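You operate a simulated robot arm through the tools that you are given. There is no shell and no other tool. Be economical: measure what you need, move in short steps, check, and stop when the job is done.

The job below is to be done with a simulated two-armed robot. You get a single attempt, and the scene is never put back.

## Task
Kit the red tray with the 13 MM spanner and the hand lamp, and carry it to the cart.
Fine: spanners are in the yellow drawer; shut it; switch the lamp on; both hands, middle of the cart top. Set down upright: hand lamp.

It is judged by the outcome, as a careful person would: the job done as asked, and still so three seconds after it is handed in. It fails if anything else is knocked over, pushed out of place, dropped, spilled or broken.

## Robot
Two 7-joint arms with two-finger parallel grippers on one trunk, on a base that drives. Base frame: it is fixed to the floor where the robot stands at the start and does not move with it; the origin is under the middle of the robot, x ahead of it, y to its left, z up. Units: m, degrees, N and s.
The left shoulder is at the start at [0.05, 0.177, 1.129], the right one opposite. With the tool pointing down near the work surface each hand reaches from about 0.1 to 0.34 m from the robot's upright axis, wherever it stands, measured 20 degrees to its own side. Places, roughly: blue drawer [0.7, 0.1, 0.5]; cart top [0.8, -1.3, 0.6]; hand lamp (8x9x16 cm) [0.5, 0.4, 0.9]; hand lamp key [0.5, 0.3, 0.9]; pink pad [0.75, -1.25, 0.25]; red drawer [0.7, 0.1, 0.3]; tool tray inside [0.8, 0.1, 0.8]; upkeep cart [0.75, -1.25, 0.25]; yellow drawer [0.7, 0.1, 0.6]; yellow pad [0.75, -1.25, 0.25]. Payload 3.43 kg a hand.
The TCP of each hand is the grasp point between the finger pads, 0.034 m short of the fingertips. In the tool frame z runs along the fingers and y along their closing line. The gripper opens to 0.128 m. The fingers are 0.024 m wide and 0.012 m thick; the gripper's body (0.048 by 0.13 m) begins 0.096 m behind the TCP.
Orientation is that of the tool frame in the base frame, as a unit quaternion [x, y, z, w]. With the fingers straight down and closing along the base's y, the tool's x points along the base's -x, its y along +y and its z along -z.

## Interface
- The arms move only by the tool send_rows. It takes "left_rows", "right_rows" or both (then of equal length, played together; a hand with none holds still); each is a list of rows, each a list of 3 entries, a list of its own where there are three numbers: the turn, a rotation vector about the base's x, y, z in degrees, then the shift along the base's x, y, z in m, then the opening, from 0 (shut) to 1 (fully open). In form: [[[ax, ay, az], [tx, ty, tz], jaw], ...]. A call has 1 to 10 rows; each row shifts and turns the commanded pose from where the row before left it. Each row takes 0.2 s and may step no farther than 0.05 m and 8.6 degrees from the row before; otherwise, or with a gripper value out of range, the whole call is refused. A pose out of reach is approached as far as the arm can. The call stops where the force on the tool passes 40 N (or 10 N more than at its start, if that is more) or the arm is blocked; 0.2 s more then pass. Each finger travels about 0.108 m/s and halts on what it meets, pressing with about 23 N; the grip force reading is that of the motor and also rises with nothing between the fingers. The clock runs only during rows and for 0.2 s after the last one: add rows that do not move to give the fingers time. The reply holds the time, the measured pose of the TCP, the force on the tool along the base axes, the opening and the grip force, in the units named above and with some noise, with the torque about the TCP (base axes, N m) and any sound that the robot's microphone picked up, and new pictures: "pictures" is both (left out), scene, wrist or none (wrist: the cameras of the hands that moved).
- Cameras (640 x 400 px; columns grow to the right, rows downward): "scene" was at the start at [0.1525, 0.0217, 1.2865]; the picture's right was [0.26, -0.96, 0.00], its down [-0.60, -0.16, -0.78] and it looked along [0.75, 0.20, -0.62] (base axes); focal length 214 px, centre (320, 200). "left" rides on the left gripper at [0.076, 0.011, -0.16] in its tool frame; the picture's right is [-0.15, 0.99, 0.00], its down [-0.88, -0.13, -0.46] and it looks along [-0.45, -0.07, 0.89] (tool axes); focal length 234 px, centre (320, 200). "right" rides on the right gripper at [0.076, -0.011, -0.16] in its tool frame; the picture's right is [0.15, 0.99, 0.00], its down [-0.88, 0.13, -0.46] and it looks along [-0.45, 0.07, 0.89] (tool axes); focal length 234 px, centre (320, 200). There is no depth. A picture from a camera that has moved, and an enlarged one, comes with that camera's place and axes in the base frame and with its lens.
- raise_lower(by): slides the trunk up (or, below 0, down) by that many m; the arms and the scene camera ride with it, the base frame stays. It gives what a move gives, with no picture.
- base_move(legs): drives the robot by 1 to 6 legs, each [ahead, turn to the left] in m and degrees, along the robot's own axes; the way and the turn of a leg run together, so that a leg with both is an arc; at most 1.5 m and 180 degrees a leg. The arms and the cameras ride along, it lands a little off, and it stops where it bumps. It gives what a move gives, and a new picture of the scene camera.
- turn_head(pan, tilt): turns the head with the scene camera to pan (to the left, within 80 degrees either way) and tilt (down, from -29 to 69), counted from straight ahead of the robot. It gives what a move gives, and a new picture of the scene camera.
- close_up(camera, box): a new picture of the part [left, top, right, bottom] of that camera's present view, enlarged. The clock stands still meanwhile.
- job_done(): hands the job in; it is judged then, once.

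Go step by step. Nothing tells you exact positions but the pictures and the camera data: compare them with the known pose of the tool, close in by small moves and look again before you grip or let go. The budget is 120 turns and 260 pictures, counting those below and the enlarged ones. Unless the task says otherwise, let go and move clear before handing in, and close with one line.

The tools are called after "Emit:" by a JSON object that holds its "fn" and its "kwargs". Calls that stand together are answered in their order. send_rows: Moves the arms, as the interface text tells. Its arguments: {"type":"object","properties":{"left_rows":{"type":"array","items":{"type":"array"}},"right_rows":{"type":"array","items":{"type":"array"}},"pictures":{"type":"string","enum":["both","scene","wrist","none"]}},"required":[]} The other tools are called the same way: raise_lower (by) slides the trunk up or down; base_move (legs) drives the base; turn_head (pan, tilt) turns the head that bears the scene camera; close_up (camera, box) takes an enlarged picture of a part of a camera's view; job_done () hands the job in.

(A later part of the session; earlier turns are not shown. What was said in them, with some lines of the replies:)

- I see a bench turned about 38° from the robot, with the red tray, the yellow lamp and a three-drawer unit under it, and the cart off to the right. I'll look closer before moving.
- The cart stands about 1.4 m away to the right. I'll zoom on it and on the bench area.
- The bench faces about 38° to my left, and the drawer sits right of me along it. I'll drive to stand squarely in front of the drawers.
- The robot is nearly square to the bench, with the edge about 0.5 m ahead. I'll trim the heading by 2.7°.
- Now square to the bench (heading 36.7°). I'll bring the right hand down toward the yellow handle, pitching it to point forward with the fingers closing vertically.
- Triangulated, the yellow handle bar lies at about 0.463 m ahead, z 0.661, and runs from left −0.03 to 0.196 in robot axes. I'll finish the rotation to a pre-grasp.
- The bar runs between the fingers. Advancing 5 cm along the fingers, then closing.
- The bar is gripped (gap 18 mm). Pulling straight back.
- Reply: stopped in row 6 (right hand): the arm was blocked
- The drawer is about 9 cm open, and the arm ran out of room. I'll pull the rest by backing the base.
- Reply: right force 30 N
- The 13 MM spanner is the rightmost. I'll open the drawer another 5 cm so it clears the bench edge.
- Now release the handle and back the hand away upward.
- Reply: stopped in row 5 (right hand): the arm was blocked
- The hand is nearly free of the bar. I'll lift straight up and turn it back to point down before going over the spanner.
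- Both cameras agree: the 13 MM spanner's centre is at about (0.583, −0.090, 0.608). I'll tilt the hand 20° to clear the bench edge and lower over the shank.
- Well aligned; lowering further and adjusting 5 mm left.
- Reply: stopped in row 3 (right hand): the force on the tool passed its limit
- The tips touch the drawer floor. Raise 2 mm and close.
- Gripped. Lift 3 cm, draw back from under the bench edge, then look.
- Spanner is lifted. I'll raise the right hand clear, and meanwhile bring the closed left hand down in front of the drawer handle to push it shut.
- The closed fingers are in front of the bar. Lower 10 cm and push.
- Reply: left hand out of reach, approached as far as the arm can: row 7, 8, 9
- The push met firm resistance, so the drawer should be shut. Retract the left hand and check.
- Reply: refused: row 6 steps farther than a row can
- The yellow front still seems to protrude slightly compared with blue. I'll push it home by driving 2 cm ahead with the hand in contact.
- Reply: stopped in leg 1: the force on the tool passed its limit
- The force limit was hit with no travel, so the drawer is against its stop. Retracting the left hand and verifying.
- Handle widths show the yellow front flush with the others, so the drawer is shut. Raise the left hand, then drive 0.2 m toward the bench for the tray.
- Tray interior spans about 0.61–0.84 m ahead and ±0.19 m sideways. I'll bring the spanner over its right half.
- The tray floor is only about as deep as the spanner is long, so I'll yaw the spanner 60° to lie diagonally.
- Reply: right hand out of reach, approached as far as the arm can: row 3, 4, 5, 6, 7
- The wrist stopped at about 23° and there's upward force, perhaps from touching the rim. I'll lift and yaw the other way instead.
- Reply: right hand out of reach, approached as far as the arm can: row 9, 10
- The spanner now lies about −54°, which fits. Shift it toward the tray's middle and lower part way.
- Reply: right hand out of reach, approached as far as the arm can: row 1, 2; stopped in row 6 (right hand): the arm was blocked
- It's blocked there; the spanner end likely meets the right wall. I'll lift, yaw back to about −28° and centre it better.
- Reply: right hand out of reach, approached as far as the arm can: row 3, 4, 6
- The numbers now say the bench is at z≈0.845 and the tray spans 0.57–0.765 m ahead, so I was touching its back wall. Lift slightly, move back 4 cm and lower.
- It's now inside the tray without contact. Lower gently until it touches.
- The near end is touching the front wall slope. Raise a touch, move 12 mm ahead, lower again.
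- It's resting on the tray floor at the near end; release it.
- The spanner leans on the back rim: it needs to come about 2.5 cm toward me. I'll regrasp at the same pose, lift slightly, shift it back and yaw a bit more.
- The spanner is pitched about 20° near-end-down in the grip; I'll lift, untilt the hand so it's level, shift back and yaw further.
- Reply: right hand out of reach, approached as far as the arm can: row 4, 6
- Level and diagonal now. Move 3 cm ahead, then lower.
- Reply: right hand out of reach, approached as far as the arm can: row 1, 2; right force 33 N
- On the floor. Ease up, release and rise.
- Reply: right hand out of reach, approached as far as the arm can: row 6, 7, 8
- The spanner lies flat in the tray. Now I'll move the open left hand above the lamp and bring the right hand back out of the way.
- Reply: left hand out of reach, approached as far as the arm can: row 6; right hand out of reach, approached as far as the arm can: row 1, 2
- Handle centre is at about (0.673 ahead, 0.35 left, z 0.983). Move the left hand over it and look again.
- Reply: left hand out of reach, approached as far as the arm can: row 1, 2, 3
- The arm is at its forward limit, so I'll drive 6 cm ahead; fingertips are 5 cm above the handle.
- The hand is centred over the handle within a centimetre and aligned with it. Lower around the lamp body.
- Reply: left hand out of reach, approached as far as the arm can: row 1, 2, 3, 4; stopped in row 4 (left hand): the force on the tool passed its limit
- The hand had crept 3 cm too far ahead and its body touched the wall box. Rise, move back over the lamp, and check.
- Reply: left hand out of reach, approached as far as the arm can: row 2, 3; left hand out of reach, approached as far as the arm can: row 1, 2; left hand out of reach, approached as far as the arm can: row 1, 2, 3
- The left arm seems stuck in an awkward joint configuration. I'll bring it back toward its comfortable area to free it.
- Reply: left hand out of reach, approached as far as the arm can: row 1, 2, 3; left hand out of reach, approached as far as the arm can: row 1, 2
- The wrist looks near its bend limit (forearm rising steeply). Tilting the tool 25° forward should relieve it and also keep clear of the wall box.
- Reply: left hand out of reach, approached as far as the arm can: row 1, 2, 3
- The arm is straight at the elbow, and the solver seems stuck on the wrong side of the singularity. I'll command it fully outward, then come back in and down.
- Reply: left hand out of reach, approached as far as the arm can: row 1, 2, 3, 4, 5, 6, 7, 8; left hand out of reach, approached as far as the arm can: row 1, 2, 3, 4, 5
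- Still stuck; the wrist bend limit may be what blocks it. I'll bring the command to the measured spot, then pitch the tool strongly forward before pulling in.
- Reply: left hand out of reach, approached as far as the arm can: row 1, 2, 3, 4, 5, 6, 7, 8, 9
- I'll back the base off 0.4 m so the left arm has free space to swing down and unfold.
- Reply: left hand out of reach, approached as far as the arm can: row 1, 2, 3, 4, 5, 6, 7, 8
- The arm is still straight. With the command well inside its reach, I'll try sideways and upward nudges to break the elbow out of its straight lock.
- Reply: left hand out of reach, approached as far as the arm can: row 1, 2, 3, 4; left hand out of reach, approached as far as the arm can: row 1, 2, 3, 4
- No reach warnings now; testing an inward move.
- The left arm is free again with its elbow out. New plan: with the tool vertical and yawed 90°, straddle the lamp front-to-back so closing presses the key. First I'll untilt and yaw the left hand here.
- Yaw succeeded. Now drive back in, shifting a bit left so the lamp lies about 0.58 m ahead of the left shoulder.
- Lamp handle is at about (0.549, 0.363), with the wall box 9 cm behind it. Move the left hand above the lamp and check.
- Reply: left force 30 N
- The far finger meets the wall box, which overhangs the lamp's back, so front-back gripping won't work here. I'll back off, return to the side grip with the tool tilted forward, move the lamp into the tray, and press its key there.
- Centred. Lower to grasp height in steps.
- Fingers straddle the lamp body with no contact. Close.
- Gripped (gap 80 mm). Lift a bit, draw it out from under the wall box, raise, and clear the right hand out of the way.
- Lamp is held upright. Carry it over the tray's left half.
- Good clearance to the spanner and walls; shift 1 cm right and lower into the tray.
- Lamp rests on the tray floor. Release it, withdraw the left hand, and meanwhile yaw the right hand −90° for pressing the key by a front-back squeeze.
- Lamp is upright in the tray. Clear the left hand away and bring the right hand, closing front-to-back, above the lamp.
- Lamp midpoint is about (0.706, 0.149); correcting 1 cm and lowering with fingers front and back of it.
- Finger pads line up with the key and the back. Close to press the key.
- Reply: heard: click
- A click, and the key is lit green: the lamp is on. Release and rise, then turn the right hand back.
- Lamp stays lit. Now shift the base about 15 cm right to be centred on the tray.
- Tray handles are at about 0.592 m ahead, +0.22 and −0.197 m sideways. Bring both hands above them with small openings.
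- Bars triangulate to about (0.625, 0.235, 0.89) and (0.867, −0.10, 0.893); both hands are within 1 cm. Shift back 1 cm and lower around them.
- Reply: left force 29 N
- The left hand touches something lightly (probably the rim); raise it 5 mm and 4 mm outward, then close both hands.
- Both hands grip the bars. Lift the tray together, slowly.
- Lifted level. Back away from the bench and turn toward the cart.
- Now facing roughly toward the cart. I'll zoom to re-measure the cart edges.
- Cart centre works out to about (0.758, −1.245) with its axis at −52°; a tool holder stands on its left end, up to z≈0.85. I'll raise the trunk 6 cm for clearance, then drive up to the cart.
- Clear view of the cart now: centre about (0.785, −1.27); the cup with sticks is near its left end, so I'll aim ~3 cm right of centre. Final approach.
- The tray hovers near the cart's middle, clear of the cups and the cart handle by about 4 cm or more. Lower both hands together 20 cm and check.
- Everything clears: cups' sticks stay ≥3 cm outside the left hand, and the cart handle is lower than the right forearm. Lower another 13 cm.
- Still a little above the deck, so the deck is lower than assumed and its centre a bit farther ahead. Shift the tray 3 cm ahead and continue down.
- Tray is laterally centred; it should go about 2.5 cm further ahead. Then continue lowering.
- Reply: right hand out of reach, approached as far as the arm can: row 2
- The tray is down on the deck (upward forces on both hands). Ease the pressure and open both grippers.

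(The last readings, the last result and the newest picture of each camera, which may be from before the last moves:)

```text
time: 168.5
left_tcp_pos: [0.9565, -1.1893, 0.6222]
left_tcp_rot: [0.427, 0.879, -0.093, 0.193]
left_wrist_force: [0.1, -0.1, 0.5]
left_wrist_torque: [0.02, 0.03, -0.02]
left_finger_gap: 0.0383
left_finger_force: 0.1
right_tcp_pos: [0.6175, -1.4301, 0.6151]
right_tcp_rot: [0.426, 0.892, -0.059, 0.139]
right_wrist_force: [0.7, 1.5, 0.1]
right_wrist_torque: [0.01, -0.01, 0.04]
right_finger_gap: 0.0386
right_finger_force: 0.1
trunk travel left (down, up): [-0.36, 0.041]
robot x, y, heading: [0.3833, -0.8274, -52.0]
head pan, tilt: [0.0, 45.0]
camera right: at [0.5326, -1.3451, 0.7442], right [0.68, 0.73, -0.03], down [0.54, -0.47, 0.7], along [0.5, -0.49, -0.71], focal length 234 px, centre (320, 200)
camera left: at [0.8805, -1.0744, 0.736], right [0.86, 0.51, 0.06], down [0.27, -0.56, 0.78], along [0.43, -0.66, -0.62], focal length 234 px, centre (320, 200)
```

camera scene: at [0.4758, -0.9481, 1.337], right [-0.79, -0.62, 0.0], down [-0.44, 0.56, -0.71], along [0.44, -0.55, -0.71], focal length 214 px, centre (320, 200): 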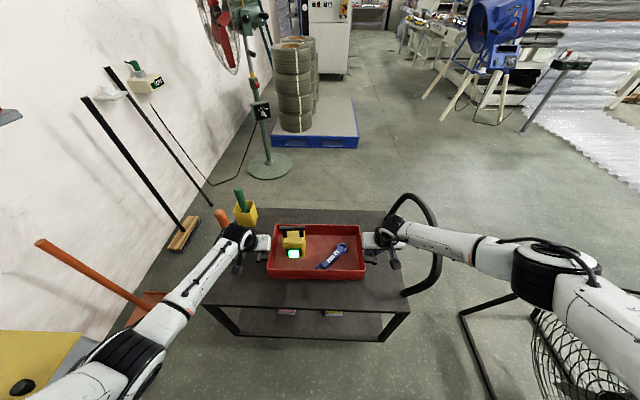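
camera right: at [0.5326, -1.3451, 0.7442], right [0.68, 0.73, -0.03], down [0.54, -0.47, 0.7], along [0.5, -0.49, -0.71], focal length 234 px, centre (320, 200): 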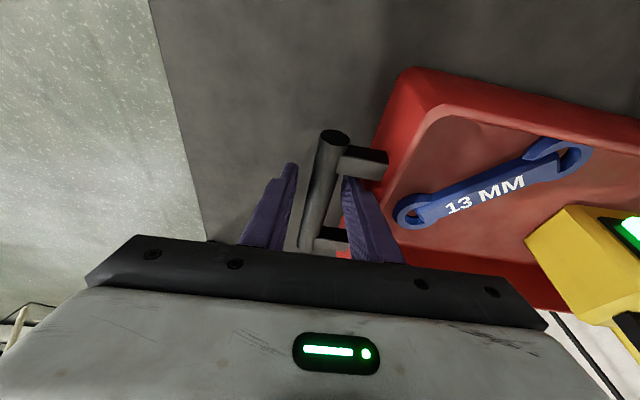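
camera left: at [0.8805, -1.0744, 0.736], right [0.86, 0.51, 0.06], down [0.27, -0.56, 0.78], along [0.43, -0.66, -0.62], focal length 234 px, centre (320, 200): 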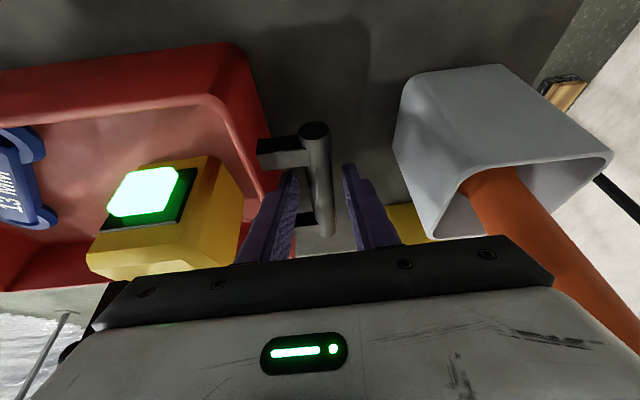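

Both are released and the hands feel no load. Raise them straight up.

Emit:
{"fn": "send_rows", "kwargs": {"left_rows": [[[0, 0, 0], [0, 0, 0.02], 0.3], [[0, 0, 0], [0, 0, 0.03], 0.3], [[0, 0, 0], [0, 0, 0.04], 0.3], [[0, 0, 0], [0, 0, 0.045], 0.3], [[0, 0, 0], [0, 0, 0.045], 0.3], [[0, 0, 0], [0, 0, 0.045], 0.3], [[0, 0, 0], [0, 0, 0.045], 0.3], [[0, 0, 0], [0, 0, 0], 0.3]], "right_rows": [[[0, 0, 0], [0, 0, 0.02], 0.3], [[0, 0, 0], [0, 0, 0.03], 0.3], [[0, 0, 0], [0, 0, 0.04], 0.3], [[0, 0, 0], [0, 0, 0.045], 0.3], [[0, 0, 0], [0, 0, 0.045], 0.3], [[0, 0, 0], [0, 0, 0.045], 0.3], [[0, 0, 0], [0, 0, 0.045], 0.3], [[0, 0, 0], [0, 0, 0], 0.3]], "pictures": "scene"}}

Emit:
{"fn": "close_up", "kwargs": {"camera": "scene", "box": [190, 180, 430, 330]}}

```text
time: 170.3
left_tcp_pos: [0.9563, -1.1869, 0.8913]
left_tcp_rot: [0.427, 0.879, -0.092, 0.193]
left_wrist_force: [0.1, -0.3, -0.6]
left_wrist_torque: [-0.01, 0.01, 0.01]
left_finger_gap: 0.0385
left_finger_force: 0.0
right_tcp_pos: [0.619, -1.4286, 0.8867]
right_tcp_rot: [0.426, 0.892, -0.06, 0.139]
right_wrist_force: [0.0, -0.1, -0.2]
right_wrist_torque: [0.0, 0.02, 0.0]
right_finger_gap: 0.0384
right_finger_force: 0.0
trunk travel left (down, up): [-0.36, 0.041]
robot x, y, heading: [0.385, -0.8268, -51.8]
head pan, tilt: [0.0, 45.0]
camera scene: at [0.4752, -0.9474, 1.3371], right [-0.79, -0.62, 0.0], down [-0.44, 0.56, -0.71], along [0.44, -0.56, -0.71], focal length 214 px, centre (320, 200)
```

scene: 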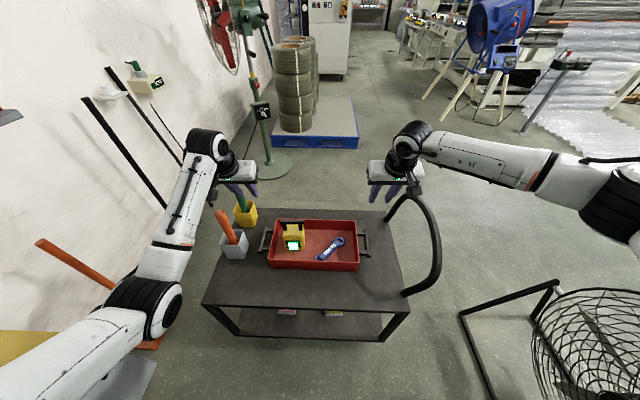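

```text
2.67 times, centred on (310, 255) of scene
camera zoom: at [0.4752, -0.9474, 1.3371], right [-0.79, -0.62, 0.0], down [-0.44, 0.56, -0.71], along [0.44, -0.56, -0.71], focal length 572 px, centre (347, 53)
```

zoom: 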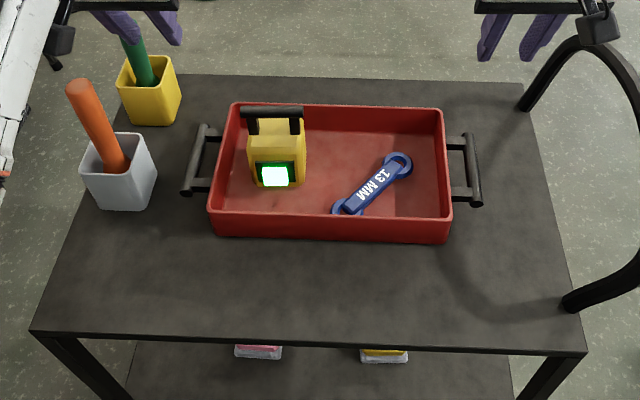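

The kitted tray stands in the middle of the cart top. It holds the 13 MM spanner, lying flat, and the lamp, upright and lit. Both hands are well clear above it, and the yellow drawer was shut earlier.

Emit:
{"fn": "job_done", "kwargs": {}}

```text
The job is handed in.
```

The red tray, holding the 13 MM spanner and the upright, lit hand lamp, is set down by both hands in the middle of the cart top, the yellow drawer is shut, and the job is handed in.
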